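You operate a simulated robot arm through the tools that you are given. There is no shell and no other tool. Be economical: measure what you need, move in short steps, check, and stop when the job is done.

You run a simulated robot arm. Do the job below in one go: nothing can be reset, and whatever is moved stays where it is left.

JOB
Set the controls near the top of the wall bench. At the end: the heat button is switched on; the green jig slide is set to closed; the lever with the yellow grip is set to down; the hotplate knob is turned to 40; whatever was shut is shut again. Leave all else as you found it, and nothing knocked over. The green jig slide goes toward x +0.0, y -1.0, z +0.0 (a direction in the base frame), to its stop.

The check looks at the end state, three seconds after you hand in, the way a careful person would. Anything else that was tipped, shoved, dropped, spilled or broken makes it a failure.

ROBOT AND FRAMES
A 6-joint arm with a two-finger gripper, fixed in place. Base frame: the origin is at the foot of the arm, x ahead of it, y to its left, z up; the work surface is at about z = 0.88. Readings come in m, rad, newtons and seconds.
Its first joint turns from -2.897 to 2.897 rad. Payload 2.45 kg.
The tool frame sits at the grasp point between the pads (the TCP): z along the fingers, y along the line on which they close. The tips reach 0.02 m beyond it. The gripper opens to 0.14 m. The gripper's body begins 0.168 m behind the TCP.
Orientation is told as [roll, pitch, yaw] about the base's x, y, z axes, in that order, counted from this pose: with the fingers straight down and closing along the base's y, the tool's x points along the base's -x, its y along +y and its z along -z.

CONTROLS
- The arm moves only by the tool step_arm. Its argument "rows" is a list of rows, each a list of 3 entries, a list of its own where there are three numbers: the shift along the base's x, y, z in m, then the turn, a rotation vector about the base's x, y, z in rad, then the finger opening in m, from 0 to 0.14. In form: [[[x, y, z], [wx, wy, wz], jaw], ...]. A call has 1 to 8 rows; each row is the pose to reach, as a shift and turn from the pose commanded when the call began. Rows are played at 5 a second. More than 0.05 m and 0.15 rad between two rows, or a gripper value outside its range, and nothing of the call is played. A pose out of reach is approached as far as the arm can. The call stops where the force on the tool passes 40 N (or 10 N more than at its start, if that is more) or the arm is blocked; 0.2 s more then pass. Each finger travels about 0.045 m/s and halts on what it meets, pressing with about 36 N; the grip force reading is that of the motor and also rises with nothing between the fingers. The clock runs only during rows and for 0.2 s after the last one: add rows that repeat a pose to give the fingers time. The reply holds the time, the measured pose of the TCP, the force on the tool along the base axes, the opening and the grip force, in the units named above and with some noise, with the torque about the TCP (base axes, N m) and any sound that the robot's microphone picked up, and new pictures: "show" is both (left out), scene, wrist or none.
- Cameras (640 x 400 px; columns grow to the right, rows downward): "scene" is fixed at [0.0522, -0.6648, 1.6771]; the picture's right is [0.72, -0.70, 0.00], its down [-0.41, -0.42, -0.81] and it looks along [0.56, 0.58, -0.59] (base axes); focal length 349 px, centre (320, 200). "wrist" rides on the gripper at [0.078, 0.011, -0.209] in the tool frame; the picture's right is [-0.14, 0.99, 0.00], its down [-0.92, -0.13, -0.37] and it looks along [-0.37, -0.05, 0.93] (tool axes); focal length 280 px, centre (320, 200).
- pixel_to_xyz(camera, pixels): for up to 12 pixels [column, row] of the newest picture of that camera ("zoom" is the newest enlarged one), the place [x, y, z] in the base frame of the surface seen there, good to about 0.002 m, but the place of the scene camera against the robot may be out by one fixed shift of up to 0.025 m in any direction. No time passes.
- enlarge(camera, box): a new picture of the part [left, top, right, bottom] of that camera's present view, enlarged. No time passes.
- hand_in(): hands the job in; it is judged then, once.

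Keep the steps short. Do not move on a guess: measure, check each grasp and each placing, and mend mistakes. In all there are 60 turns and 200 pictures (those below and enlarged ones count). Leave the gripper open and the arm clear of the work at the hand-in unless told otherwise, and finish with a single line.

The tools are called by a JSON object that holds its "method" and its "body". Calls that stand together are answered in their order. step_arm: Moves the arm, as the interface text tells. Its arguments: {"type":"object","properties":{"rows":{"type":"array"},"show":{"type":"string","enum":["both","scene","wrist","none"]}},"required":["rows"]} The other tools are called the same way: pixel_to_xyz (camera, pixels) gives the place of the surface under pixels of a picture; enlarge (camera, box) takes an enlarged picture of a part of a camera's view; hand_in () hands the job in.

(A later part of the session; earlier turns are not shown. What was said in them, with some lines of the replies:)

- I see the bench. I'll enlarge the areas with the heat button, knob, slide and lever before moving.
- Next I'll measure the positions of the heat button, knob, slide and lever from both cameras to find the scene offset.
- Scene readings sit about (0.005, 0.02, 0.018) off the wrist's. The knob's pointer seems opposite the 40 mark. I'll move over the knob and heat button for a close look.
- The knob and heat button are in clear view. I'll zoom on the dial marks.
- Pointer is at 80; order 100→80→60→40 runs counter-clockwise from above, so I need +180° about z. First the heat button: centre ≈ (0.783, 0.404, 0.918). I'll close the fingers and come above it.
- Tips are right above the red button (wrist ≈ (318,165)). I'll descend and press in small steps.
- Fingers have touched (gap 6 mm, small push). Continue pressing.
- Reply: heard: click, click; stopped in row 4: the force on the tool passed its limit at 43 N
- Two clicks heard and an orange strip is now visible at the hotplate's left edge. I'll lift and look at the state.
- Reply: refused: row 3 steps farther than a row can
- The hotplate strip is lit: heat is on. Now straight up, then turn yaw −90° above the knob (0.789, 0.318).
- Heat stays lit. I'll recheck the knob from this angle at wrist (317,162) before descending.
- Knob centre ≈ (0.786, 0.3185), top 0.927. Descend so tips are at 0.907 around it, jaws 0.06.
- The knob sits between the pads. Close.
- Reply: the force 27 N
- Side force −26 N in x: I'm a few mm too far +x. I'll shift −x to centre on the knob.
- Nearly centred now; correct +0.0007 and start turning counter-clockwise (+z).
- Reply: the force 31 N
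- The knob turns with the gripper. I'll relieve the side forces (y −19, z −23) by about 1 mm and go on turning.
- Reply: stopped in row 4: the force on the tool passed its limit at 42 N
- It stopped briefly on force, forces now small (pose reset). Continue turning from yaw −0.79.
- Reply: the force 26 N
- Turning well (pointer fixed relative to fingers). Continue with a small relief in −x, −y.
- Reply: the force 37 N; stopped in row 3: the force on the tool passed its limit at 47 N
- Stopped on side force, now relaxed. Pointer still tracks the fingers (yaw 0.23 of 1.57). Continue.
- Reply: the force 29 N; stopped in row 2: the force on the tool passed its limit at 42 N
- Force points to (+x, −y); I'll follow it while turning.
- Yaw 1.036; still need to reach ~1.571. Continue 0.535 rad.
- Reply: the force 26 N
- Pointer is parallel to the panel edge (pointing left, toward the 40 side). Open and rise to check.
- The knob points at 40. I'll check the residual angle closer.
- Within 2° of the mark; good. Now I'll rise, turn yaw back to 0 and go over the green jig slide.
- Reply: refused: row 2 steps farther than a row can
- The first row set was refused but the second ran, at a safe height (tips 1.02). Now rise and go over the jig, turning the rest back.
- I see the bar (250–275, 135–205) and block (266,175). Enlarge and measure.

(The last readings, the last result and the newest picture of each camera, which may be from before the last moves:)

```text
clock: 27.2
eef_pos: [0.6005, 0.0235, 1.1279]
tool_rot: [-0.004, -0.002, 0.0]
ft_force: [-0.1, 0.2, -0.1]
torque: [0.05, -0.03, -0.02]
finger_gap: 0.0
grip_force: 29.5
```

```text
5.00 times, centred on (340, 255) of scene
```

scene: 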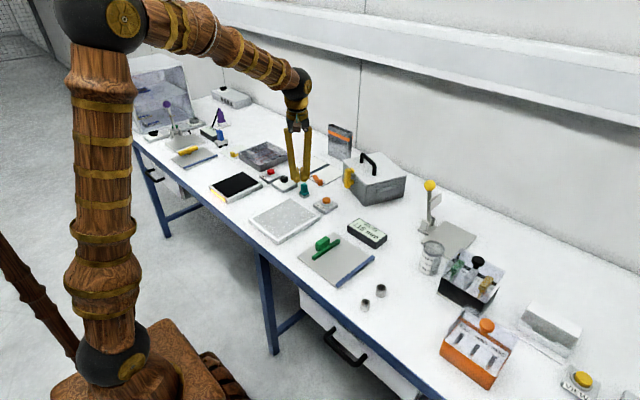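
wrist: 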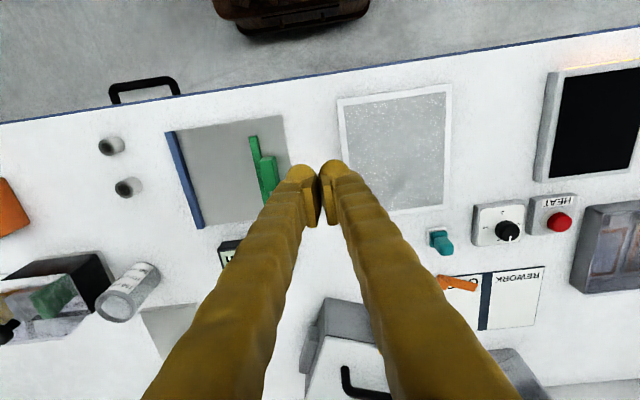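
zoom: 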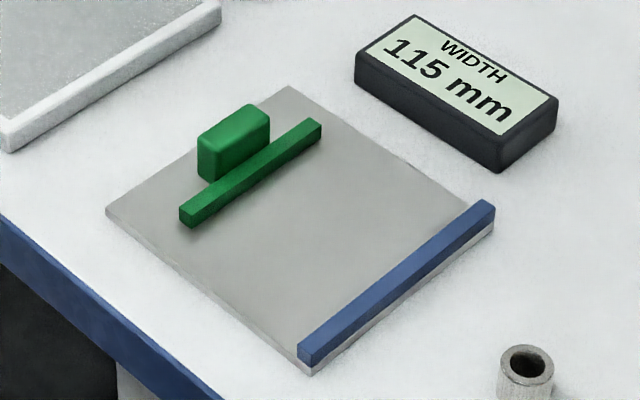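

Block: x 0.61–0.653, +y face at −0.05, top 0.925; fence inner face ≈ −0.19. I'll lower closed fingers on its +y side (x 0.632, y −0.012, tips 0.902).

{"method": "step_arm", "body": {"rows": [[[0.02, -0.02, -0.03], [0, 0, 0], 0.0], [[0.0315, -0.0355, -0.07], [0, 0, 0], 0.0], [[0.0315, -0.0355, -0.11], [0, 0, 0], 0.0], [[0.0315, -0.0355, -0.15], [0, 0, 0], 0.0], [[0.0315, -0.0355, -0.18], [0, 0, 0], 0.0], [[0.0315, -0.0355, -0.206], [0, 0, 0], 0.0], [[0.0315, -0.0355, -0.206], [0, 0, 0], 0.0]]}}

{"method": "enlarge", "body": {"camera": "scene", "box": [270, 175, 410, 295]}}

```text
clock: 28.8
eef_pos: [0.6327, -0.0112, 0.9203]
tool_rot: [-0.004, -0.002, 0.0]
ft_force: [-0.8, -0.2, 0.3]
torque: [-0.01, 0.0, 0.0]
finger_gap: 0.0001
grip_force: 29.3
```

scene: 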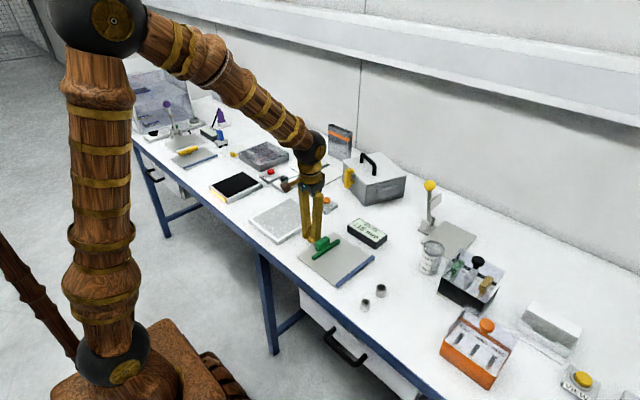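
wrist: 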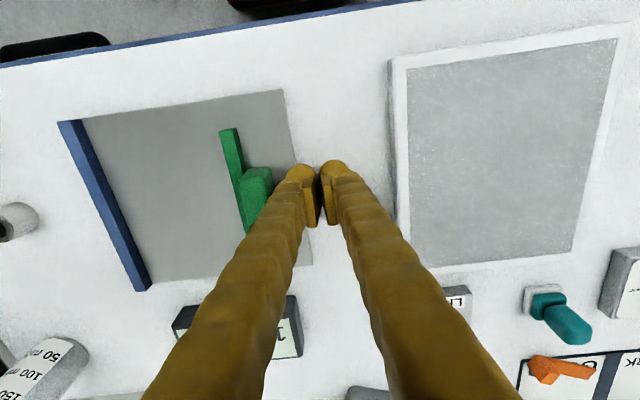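

```text
3.33 times, centred on (340, 235) of scene
```

zoom: 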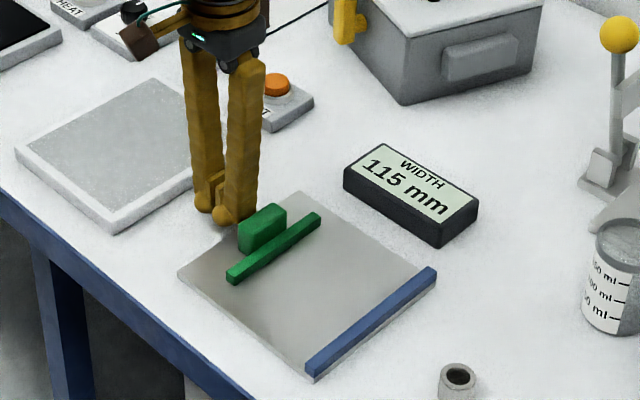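

Fingers are just to the +y side of the block. Push −y.

{"method": "step_arm", "body": {"rows": [[[0, -0.015, 0], [0, 0, 0], 0.0], [[0, -0.03, 0], [0, 0, 0], 0.0], [[0, -0.042, 0], [0, 0, 0], 0.0], [[0, -0.054, 0], [0, 0, 0], 0.0], [[0, -0.066, 0], [0, 0, 0], 0.0], [[0, -0.078, 0], [0, 0, 0], 0.0]]}}

```text
clock: 30.2
eef_pos: [0.6313, -0.0905, 0.922]
tool_rot: [-0.004, 0.0, 0.0]
ft_force: [0.6, 0.8, 0.7]
torque: [-0.03, 0.03, -0.01]
finger_gap: 0.0
grip_force: 29.1
```

scene: 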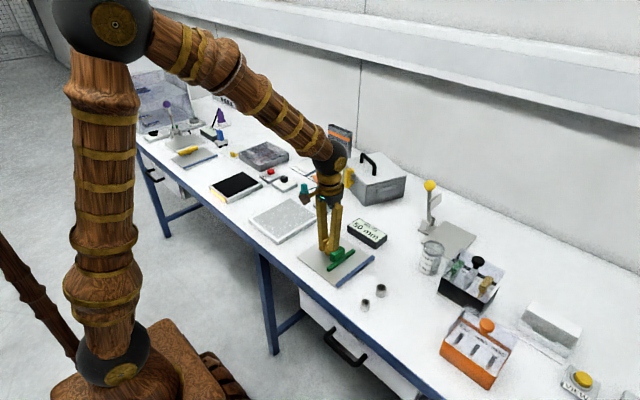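
wrist: 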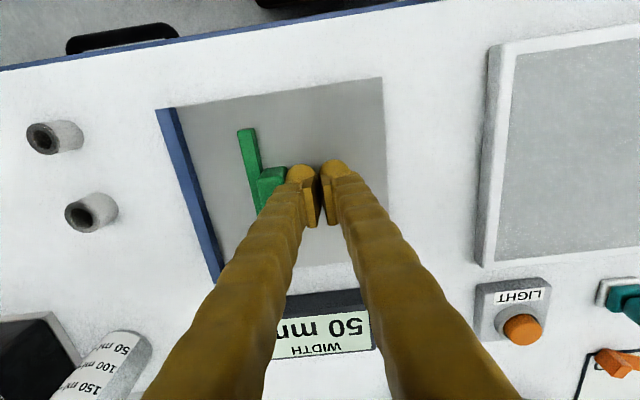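

The display reads 50 mm and falls as the slide moves. Continue to the stop.

{"method": "step_arm", "body": {"rows": [[[0, -0.012, 0], [0, 0, 0], 0.0], [[0, -0.024, 0], [0, 0, 0], 0.0], [[0, -0.034, 0], [0, 0, 0], 0.0], [[0, -0.042, 0], [0, 0, 0], 0.0], [[0, -0.048, 0], [0, 0, 0], 0.0], [[0, -0.053, 0], [0, 0, 0], 0.0], [[0, -0.058, 0], [0, 0, 0], 0.0]]}}

{"method": "enlarge", "body": {"camera": "wrist", "box": [200, 80, 440, 280]}}

```text
clock: 30.6
eef_pos: [0.6293, -0.1004, 0.9212]
tool_rot: [0.0, 0.001, 0.003]
ft_force: [2.0, 27.1, 2.5]
torque: [-0.12, 0.01, 0.04]
finger_gap: 0.0
grip_force: 29.4
stopped in row 2: the force on the tool passed its limit at 61 N (the readings are from after the stop); the commanded pose is now the measured one
```

scene: 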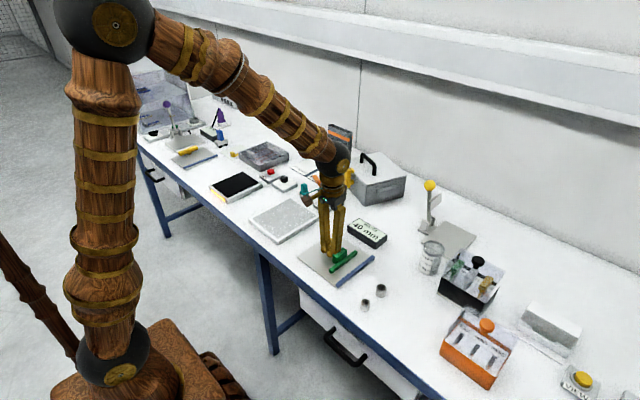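
wrist: 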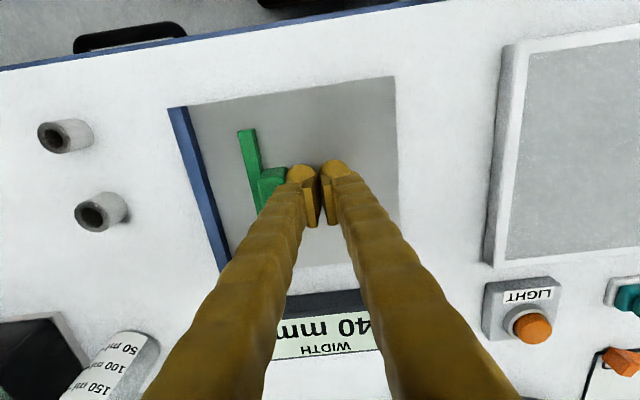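

```text
2.00 times, centred on (320, 180) of wrist
```

zoom: 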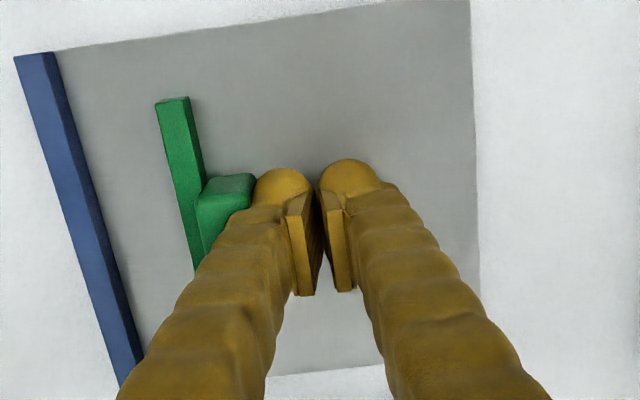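

It stopped hard (61 N) at "40 mm". I'll push once more a little to check it is the stop.

{"method": "step_arm", "body": {"rows": [[[0, -0.002, 0], [0, 0, 0], 0.0], [[0, -0.004, 0], [0, 0, 0], 0.0], [[0, -0.006, 0], [0, 0, 0], 0.0]], "show": "none"}}

{"method": "enlarge", "body": {"camera": "scene", "box": [290, 205, 410, 295]}}

```text
clock: 31.0
eef_pos: [0.6309, -0.1012, 0.9216]
tool_rot: [0.001, 0.0, 0.003]
ft_force: [2.7, 21.2, 2.9]
torque: [-0.15, 0.01, 0.02]
finger_gap: 0.0
grip_force: 29.5
stopped in row 1: the force on the tool passed its limit at 45 N (the readings are from after the stop); the commanded pose is now the measured one
```

```text
4.44 times, centred on (350, 250) of scene
```

zoom: 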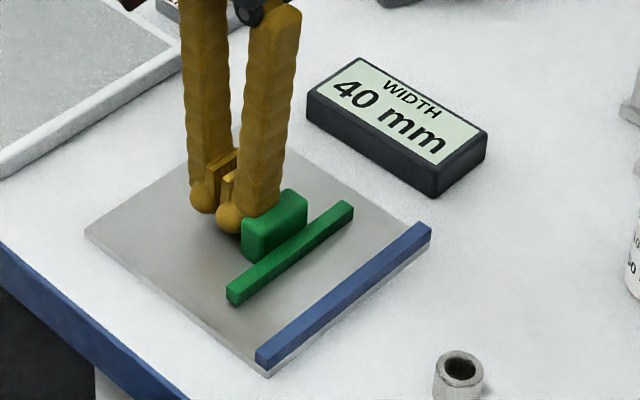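

Stop confirmed at 40 mm. Back off +y, rise, and go to a view over the lever.

{"method": "step_arm", "body": {"rows": [[[0, 0.015, 0], [0, 0, 0], 0.0], [[0, 0.025, 0.02], [0, 0, 0], 0.0], [[0, 0.025, 0.065], [0, 0, 0], 0.0], [[0, 0.025, 0.11], [0, 0, 0], 0.0], [[0, 0.025, 0.155], [0, 0, 0], 0.0], [[0.01, 0.015, 0.2], [0, 0, 0], 0.0], [[0.03, -0.005, 0.24], [0, 0, 0], 0.0], [[0.05, -0.025, 0.28], [0, 0, 0], 0.0]], "show": "none"}}

{"method": "step_arm", "body": {"rows": [[[0.025, -0.025, 0.02], [0, 0, 0], 0.0], [[0.05, -0.05, 0.03], [0, 0, 0], 0.0], [[0.08, -0.08, 0.03], [0, 0, 0], 0.0], [[0.11, -0.11, 0.03], [0, 0, 0], 0.0], [[0.13, -0.11, 0.03], [0, 0, 0], 0.0], [[0.13, -0.11, 0.03], [0, 0, 0], 0.0]], "show": "wrist"}}

```text
clock: 32.8
eef_pos: [0.6826, -0.1296, 1.2001]
tool_rot: [0.001, -0.001, 0.002]
ft_force: [0.1, 0.0, 0.2]
torque: [-0.01, 0.02, 0.02]
finger_gap: 0.0
grip_force: 29.4
```

```text
clock: 34.2
eef_pos: [0.8107, -0.2358, 1.2302]
tool_rot: [-0.001, 0.0, 0.001]
ft_force: [0.9, -0.4, 0.8]
torque: [-0.01, -0.01, 0.0]
finger_gap: 0.0003
grip_force: 28.7
```

wrist: 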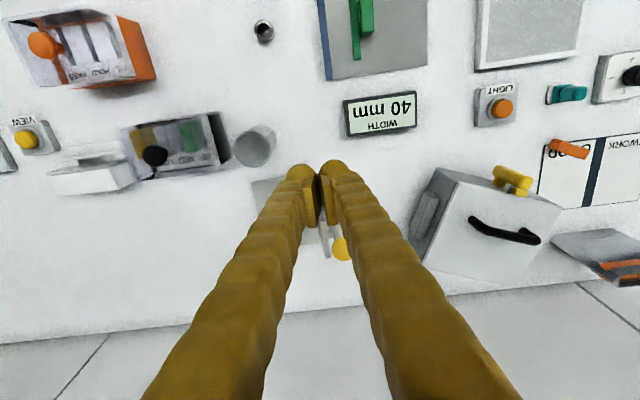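

Clear. I'll measure ball, beaker and rack near the lever's path from this view and zoom in.

{"method": "pixel_to_xyz", "body": {"camera": "wrist", "pixels": [[342, 250], [336, 242], [255, 148], [272, 160], [262, 135], [222, 150], [210, 118], [192, 135], [225, 165], [310, 245], [262, 200], [190, 160]]}}

{"method": "pixel_to_xyz", "body": {"camera": "scene", "pixels": [[430, 185], [426, 184], [434, 184], [430, 242], [443, 247], [430, 275], [476, 262], [456, 262], [418, 222], [440, 192], [475, 238], [445, 222]]}}

{"method": "enlarge", "body": {"camera": "wrist", "box": [180, 100, 380, 280]}}

{"method": "enlarge", "body": {"camera": "scene", "box": [400, 165, 520, 315]}}

```text
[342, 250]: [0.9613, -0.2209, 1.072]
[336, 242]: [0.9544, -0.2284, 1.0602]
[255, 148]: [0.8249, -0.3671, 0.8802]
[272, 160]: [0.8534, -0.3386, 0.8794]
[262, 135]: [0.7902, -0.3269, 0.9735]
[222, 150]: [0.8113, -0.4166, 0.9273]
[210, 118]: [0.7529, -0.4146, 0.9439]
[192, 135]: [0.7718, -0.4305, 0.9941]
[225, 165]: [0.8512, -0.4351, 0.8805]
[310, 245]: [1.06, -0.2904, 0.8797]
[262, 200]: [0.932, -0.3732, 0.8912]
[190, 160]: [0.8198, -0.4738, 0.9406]
```

```text
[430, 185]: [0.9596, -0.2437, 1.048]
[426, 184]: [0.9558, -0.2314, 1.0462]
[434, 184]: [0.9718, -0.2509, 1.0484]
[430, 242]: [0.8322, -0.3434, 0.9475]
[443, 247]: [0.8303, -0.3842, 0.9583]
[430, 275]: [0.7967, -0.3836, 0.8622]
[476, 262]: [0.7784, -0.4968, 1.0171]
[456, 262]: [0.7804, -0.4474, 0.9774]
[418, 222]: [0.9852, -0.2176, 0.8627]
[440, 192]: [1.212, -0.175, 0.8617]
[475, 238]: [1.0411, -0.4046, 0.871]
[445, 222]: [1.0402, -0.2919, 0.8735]
```

```text
2.22 times, centred on (280, 190) of wrist
```

zoom: 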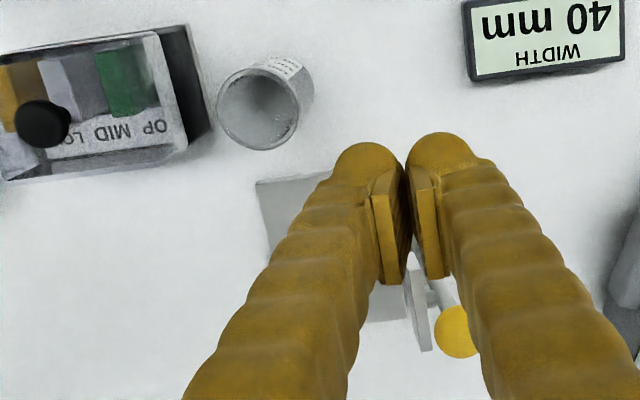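

```text
2.67 times, centred on (460, 240) of scene
```

zoom: 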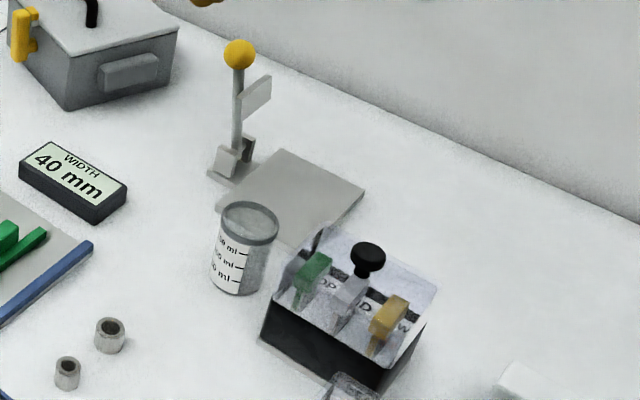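

Ball centre ≈ (0.970, −0.220, 1.056), pivot ≈ (0.97, −0.245, 0.915), leaning +y; down is toward −y over the grey plate. Beaker (0.81, −0.35, top 0.975) is nearer. It is at the reach limit, so I'll tilt the tool forward 0.45 rad and come to the ball's +y side.

{"method": "step_arm", "body": {"rows": [[[0, 0.037, 0], [0, 0, 0], 0.0], [[0, 0.073, 0], [0, 0, 0], 0.0], [[0.02, 0.073, 0], [0, -0.15, 0], 0.0], [[0.04, 0.073, 0], [0, -0.3, 0], 0.0], [[0.06, 0.073, 0], [0, -0.45, 0], 0.0], [[0.09, 0.073, -0.02], [0, -0.45, 0], 0.0], [[0.12, 0.073, -0.05], [0, -0.45, 0], 0.0], [[0.12, 0.073, -0.05], [0, -0.45, 0], 0.0]]}}

```text
clock: 36.0
eef_pos: [0.9296, -0.1639, 1.1812]
tool_rot: [0.0, -0.449, 0.004]
ft_force: [0.1, 0.1, -1.0]
torque: [-0.02, 0.02, 0.02]
finger_gap: 0.0
grip_force: 29.7
```

scene: 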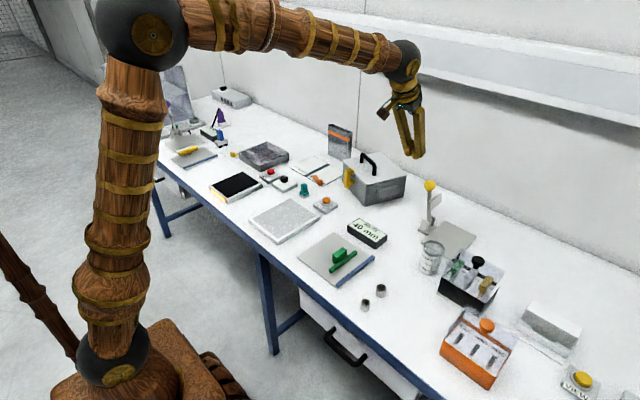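
wrist: 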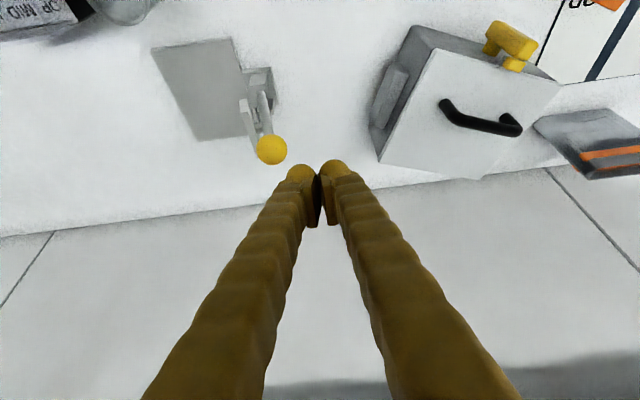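

Clear view of the lever now; zoom and measure it.

{"method": "enlarge", "body": {"camera": "wrist", "box": [140, 30, 300, 180]}}

{"method": "pixel_to_xyz", "body": {"camera": "wrist", "pixels": [[271, 150], [264, 118], [262, 105], [244, 107], [251, 130], [258, 90], [270, 85], [155, 50], [230, 42], [190, 138], [240, 135], [250, 72]]}}

```text
2.67 times, centred on (220, 105) of wrist
```

zoom: 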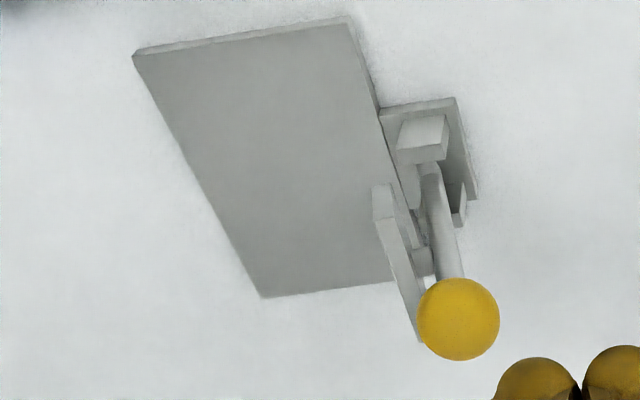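

```text
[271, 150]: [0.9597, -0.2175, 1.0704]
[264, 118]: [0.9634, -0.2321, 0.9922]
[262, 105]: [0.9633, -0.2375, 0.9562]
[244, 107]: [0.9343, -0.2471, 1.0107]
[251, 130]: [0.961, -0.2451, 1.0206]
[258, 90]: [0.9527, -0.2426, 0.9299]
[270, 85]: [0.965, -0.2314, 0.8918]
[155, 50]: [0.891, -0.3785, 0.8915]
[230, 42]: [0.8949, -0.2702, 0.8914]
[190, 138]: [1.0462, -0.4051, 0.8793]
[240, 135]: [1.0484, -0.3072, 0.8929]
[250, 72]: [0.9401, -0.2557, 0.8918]
```

Lower beside the ball on its +y side.

{"method": "step_arm", "body": {"rows": [[[0.01, 0, -0.04], [0, 0, 0], 0.0], [[0.02, 0, -0.08], [0, 0, 0], 0.0], [[0.032, 0, -0.115], [0, 0, 0], 0.0], [[0.034, 0, -0.128], [0, 0, 0], 0.0], [[0.034, 0, -0.128], [0, 0, 0], 0.0]]}}

{"method": "enlarge", "body": {"camera": "scene", "box": [370, 120, 490, 240]}}

```text
clock: 37.2
eef_pos: [0.963, -0.1638, 1.0527]
tool_rot: [-0.001, -0.45, 0.001]
ft_force: [0.7, -0.3, 0.9]
torque: [0.01, -0.01, 0.0]
finger_gap: 0.0001
grip_force: 29.5
```

scene: 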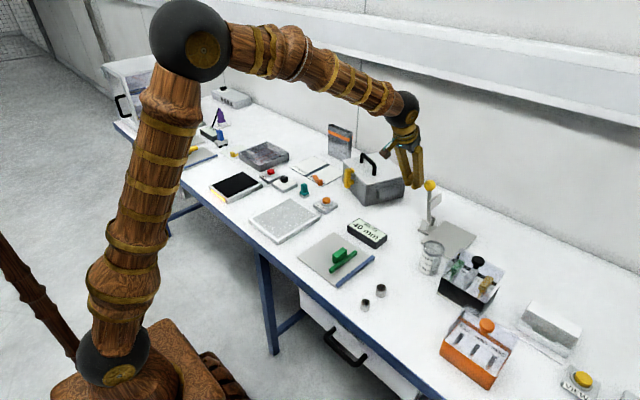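
wrist: 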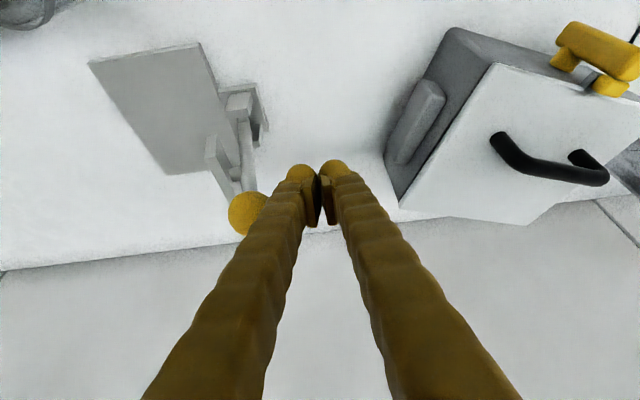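

```text
3.33 times, centred on (430, 180) of scene
```

zoom: 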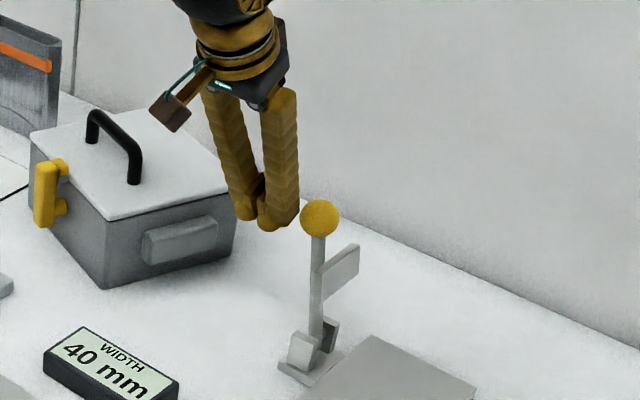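

Fingers sit left (+y) of the ball. Push −y, following the arc slightly downward.

{"method": "step_arm", "body": {"rows": [[[0, -0.015, 0], [0, 0, 0], 0.0], [[0, -0.03, 0], [0, 0, 0], 0.0], [[0, -0.045, 0.0], [0, 0, 0], 0.0], [[0, -0.06, 0.0], [0, 0, 0], 0.0], [[0, -0.075, 0], [0, 0, 0], 0.0], [[0, -0.09, -0.005], [0, 0, 0], 0.0]]}}

{"method": "enlarge", "body": {"camera": "scene", "box": [370, 120, 490, 240]}}

```text
clock: 38.6
eef_pos: [0.965, -0.2526, 1.0486]
tool_rot: [0.001, -0.45, 0.002]
ft_force: [-0.3, -0.1, -0.4]
torque: [-0.02, 0.02, 0.01]
finger_gap: 0.0
grip_force: 29.4
```

scene: 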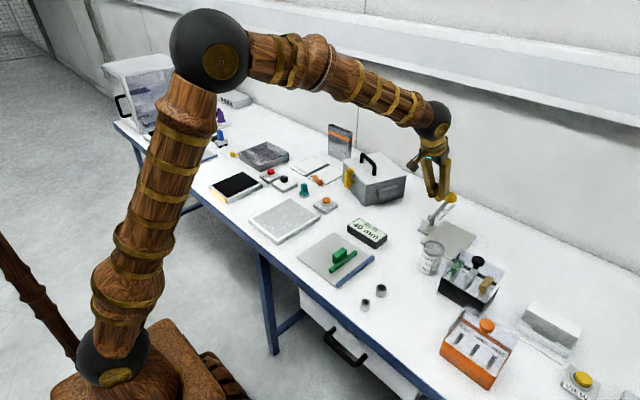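
wrist: 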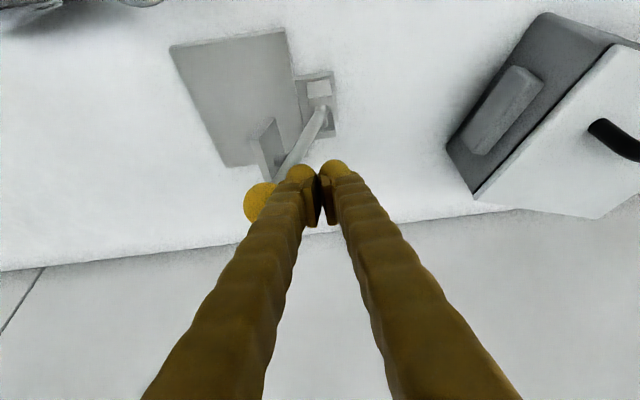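

```text
3.33 times, centred on (430, 180) of scene
```

zoom: 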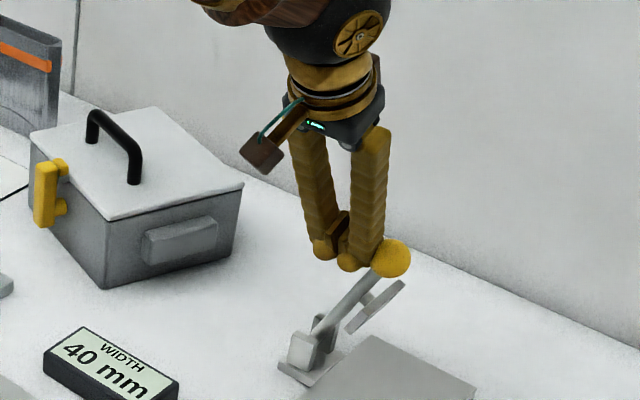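

The lever follows easily. Continue along the arc, coming progressively over the ball.

{"method": "step_arm", "body": {"rows": [[[0, -0.02, -0.003], [0, 0, 0], 0.0], [[0, -0.045, -0.006], [0, 0, 0], 0.0], [[0, -0.069, -0.009], [0, 0, 0], 0.0], [[0, -0.085, -0.02], [0, 0, 0], 0.0], [[0, -0.099, -0.033], [0, 0, 0], 0.0], [[0, -0.111, -0.048], [0, 0, 0], 0.0]]}}

{"method": "enlarge", "body": {"camera": "scene", "box": [390, 140, 510, 290]}}

```text
clock: 40.0
eef_pos: [0.9665, -0.3648, 1.0005]
tool_rot: [0.001, -0.451, 0.001]
ft_force: [-0.1, 0.0, 0.5]
torque: [-0.02, 0.02, 0.03]
finger_gap: 0.0001
grip_force: 29.2
```

scene: 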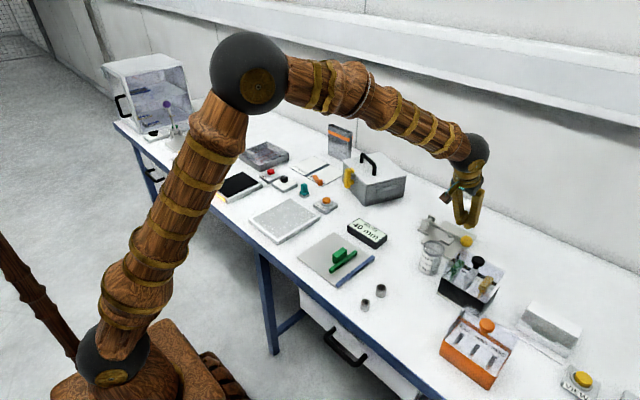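
wrist: 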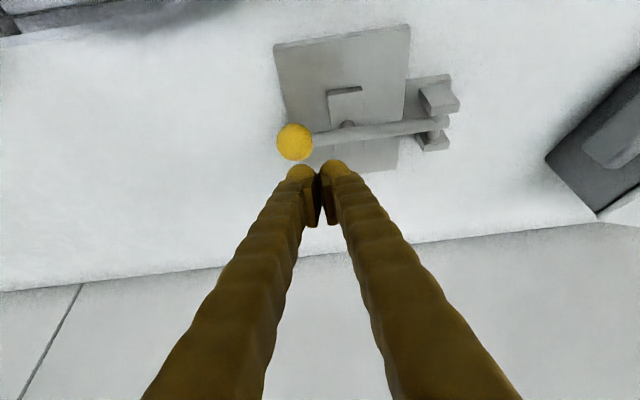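

```text
2.67 times, centred on (450, 215) of scene
```

zoom: 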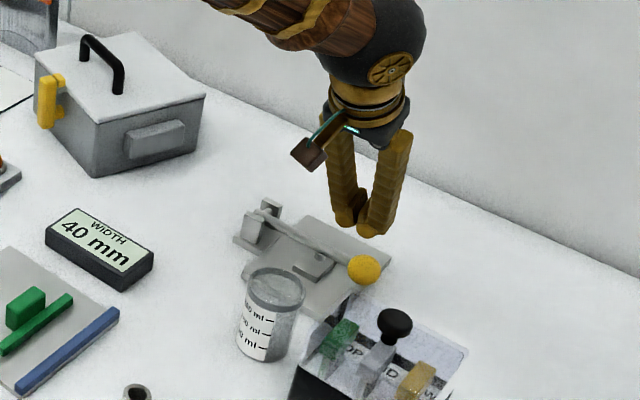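

The lever fell ahead of the fingers. Measure the ball and how far down it is.

{"method": "pixel_to_xyz", "body": {"camera": "wrist", "pixels": [[294, 141], [345, 132], [400, 127], [435, 122], [347, 105], [330, 90], [370, 60], [420, 138]]}}

{"method": "enlarge", "body": {"camera": "wrist", "box": [260, 20, 480, 180]}}

```text
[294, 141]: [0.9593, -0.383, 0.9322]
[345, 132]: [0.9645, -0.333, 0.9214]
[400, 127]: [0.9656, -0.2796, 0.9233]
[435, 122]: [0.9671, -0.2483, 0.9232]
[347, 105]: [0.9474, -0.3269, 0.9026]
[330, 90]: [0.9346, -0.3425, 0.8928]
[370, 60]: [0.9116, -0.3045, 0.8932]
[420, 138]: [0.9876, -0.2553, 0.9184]
```

```text
2.50 times, centred on (370, 100) of wrist
```

zoom: 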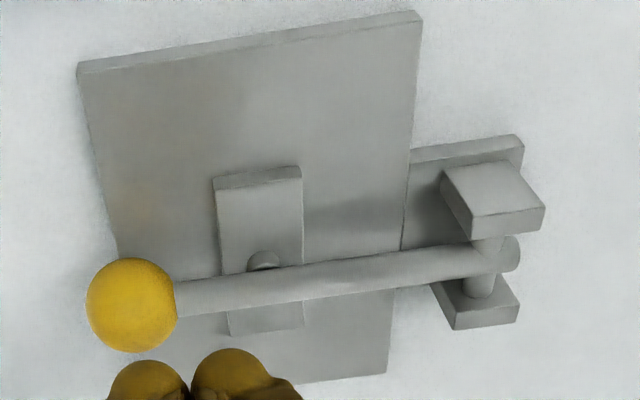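

The rod lies level and the pad rests on the plate. A light press on the ball confirms the stop.

{"method": "step_arm", "body": {"rows": [[[-0.004, -0.018, 0], [0, 0, 0], 0.0], [[-0.004, -0.018, -0.025], [0, 0, 0], 0.0], [[-0.004, -0.018, -0.042], [0, 0, 0], 0.0], [[-0.004, -0.018, -0.047], [0, 0, 0], 0.0], [[-0.004, -0.018, -0.05], [0, 0, 0], 0.0], [[-0.004, -0.018, -0.053], [0, 0, 0], 0.0]], "show": "wrist"}}

```text
clock: 41.3
eef_pos: [0.9605, -0.3835, 0.9553]
tool_rot: [-0.003, -0.453, 0.004]
ft_force: [-7.4, 0.5, 13.0]
torque: [-0.07, 0.14, -0.03]
finger_gap: 0.0
grip_force: 29.7
stopped in row 6: the force on the tool passed its limit at 45 N (the readings are from after the stop); the commanded pose is now the measured one
```

wrist: 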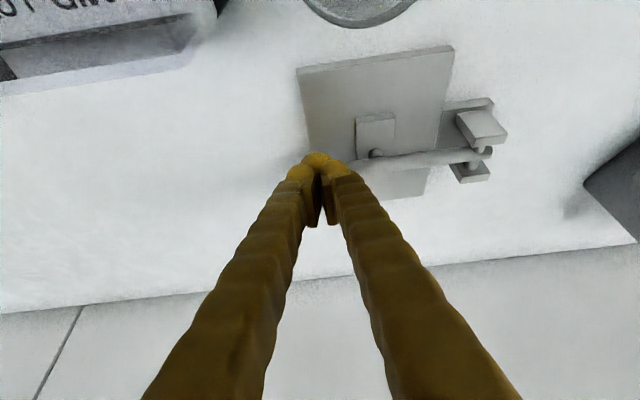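

The lever is firm at its down stop (45 N, no movement). Now straight up, clear, and level the tool, opening the gripper.

{"method": "step_arm", "body": {"rows": [[[0, 0, 0.03], [0, 0, 0], 0.0], [[0, 0, 0.07], [0, 0, 0], 0.0], [[0, 0, 0.115], [0, 0, 0], 0.0], [[0, 0, 0.16], [0, 0, 0], 0.0], [[0, 0, 0.205], [0, 0, 0], 0.03], [[-0.02, 0.03, 0.235], [0, 0.15, 0], 0.06], [[-0.05, 0.06, 0.255], [0, 0.3, 0], 0.1], [[-0.08, 0.09, 0.27], [0, 0.45, 0], 0.14]], "show": "none"}}

{"method": "step_arm", "body": {"rows": [[[-0.03, 0.03, 0.01], [0, 0, 0], 0.14], [[-0.06, 0.06, 0.01], [0, 0, 0], 0.14], [[-0.08, 0.09, 0.01], [0, 0, 0], 0.14], [[-0.08, 0.12, 0.01], [0, 0, 0], 0.14], [[-0.08, 0.12, 0.01], [0, 0, 0], 0.14], [[-0.08, 0.12, 0.01], [0, 0, 0], 0.14]], "show": "both"}}

{"method": "enlarge", "body": {"camera": "scene", "box": [290, 180, 520, 320]}}

{"method": "enlarge", "body": {"camera": "scene", "box": [170, 120, 350, 240]}}

```text
clock: 43.1
eef_pos: [0.8812, -0.2964, 1.2225]
tool_rot: [-0.002, 0.0, 0.002]
ft_force: [-0.9, 0.7, -0.1]
torque: [0.0, -0.01, 0.0]
finger_gap: 0.0837
grip_force: 0.0
```

```text
clock: 44.5
eef_pos: [0.8004, -0.1754, 1.2334]
tool_rot: [0.0, -0.003, 0.002]
ft_force: [0.1, -0.9, 1.0]
torque: [-0.01, 0.02, -0.02]
finger_gap: 0.14
grip_force: 0.0
```

scene: 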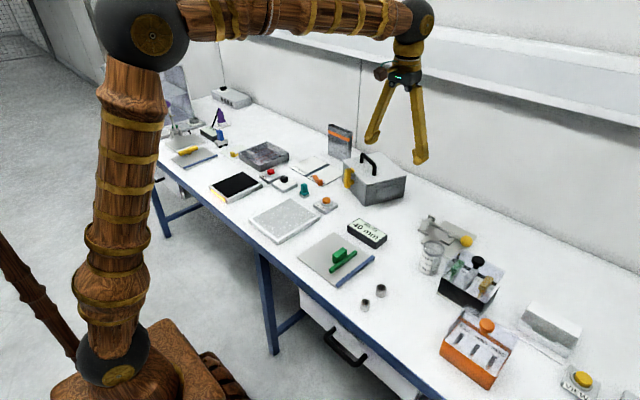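
wrist: 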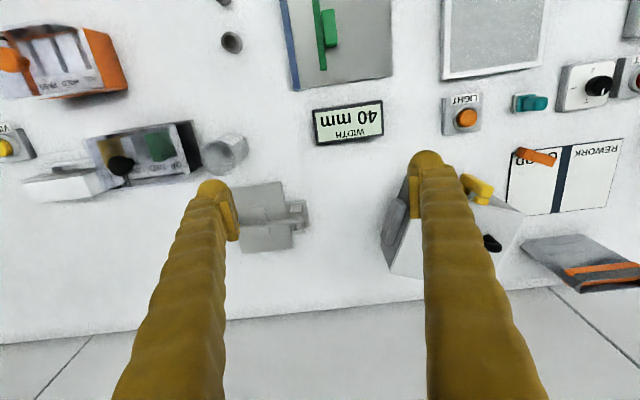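

```text
2.78 times, centred on (405, 250) of scene
```

zoom: 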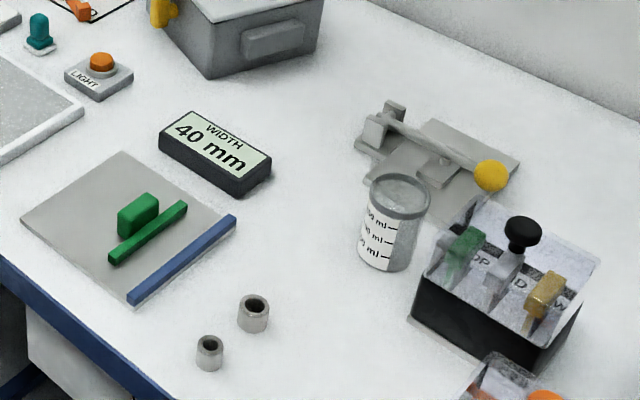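

```text
3.33 times, centred on (260, 180) of scene
```

zoom: 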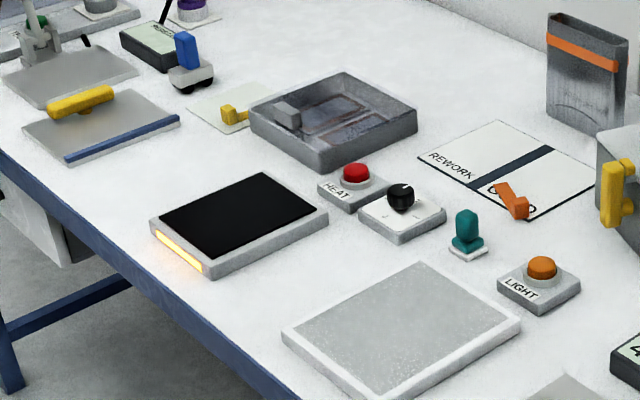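

Everything is in its target state: heat is lit, the knob is at 40, the slide is at its stop (40 mm), and the lever is down. Nothing was opened or disturbed, and the gripper is open and clear. Handing in.

{"method": "hand_in", "body": {}}

```text
The job is handed in.
```

Job handed in: heat is on, the green jig slide is closed against its stop, the yellow lever is down, the hotplate knob is at 40, and nothing else was moved or opened.
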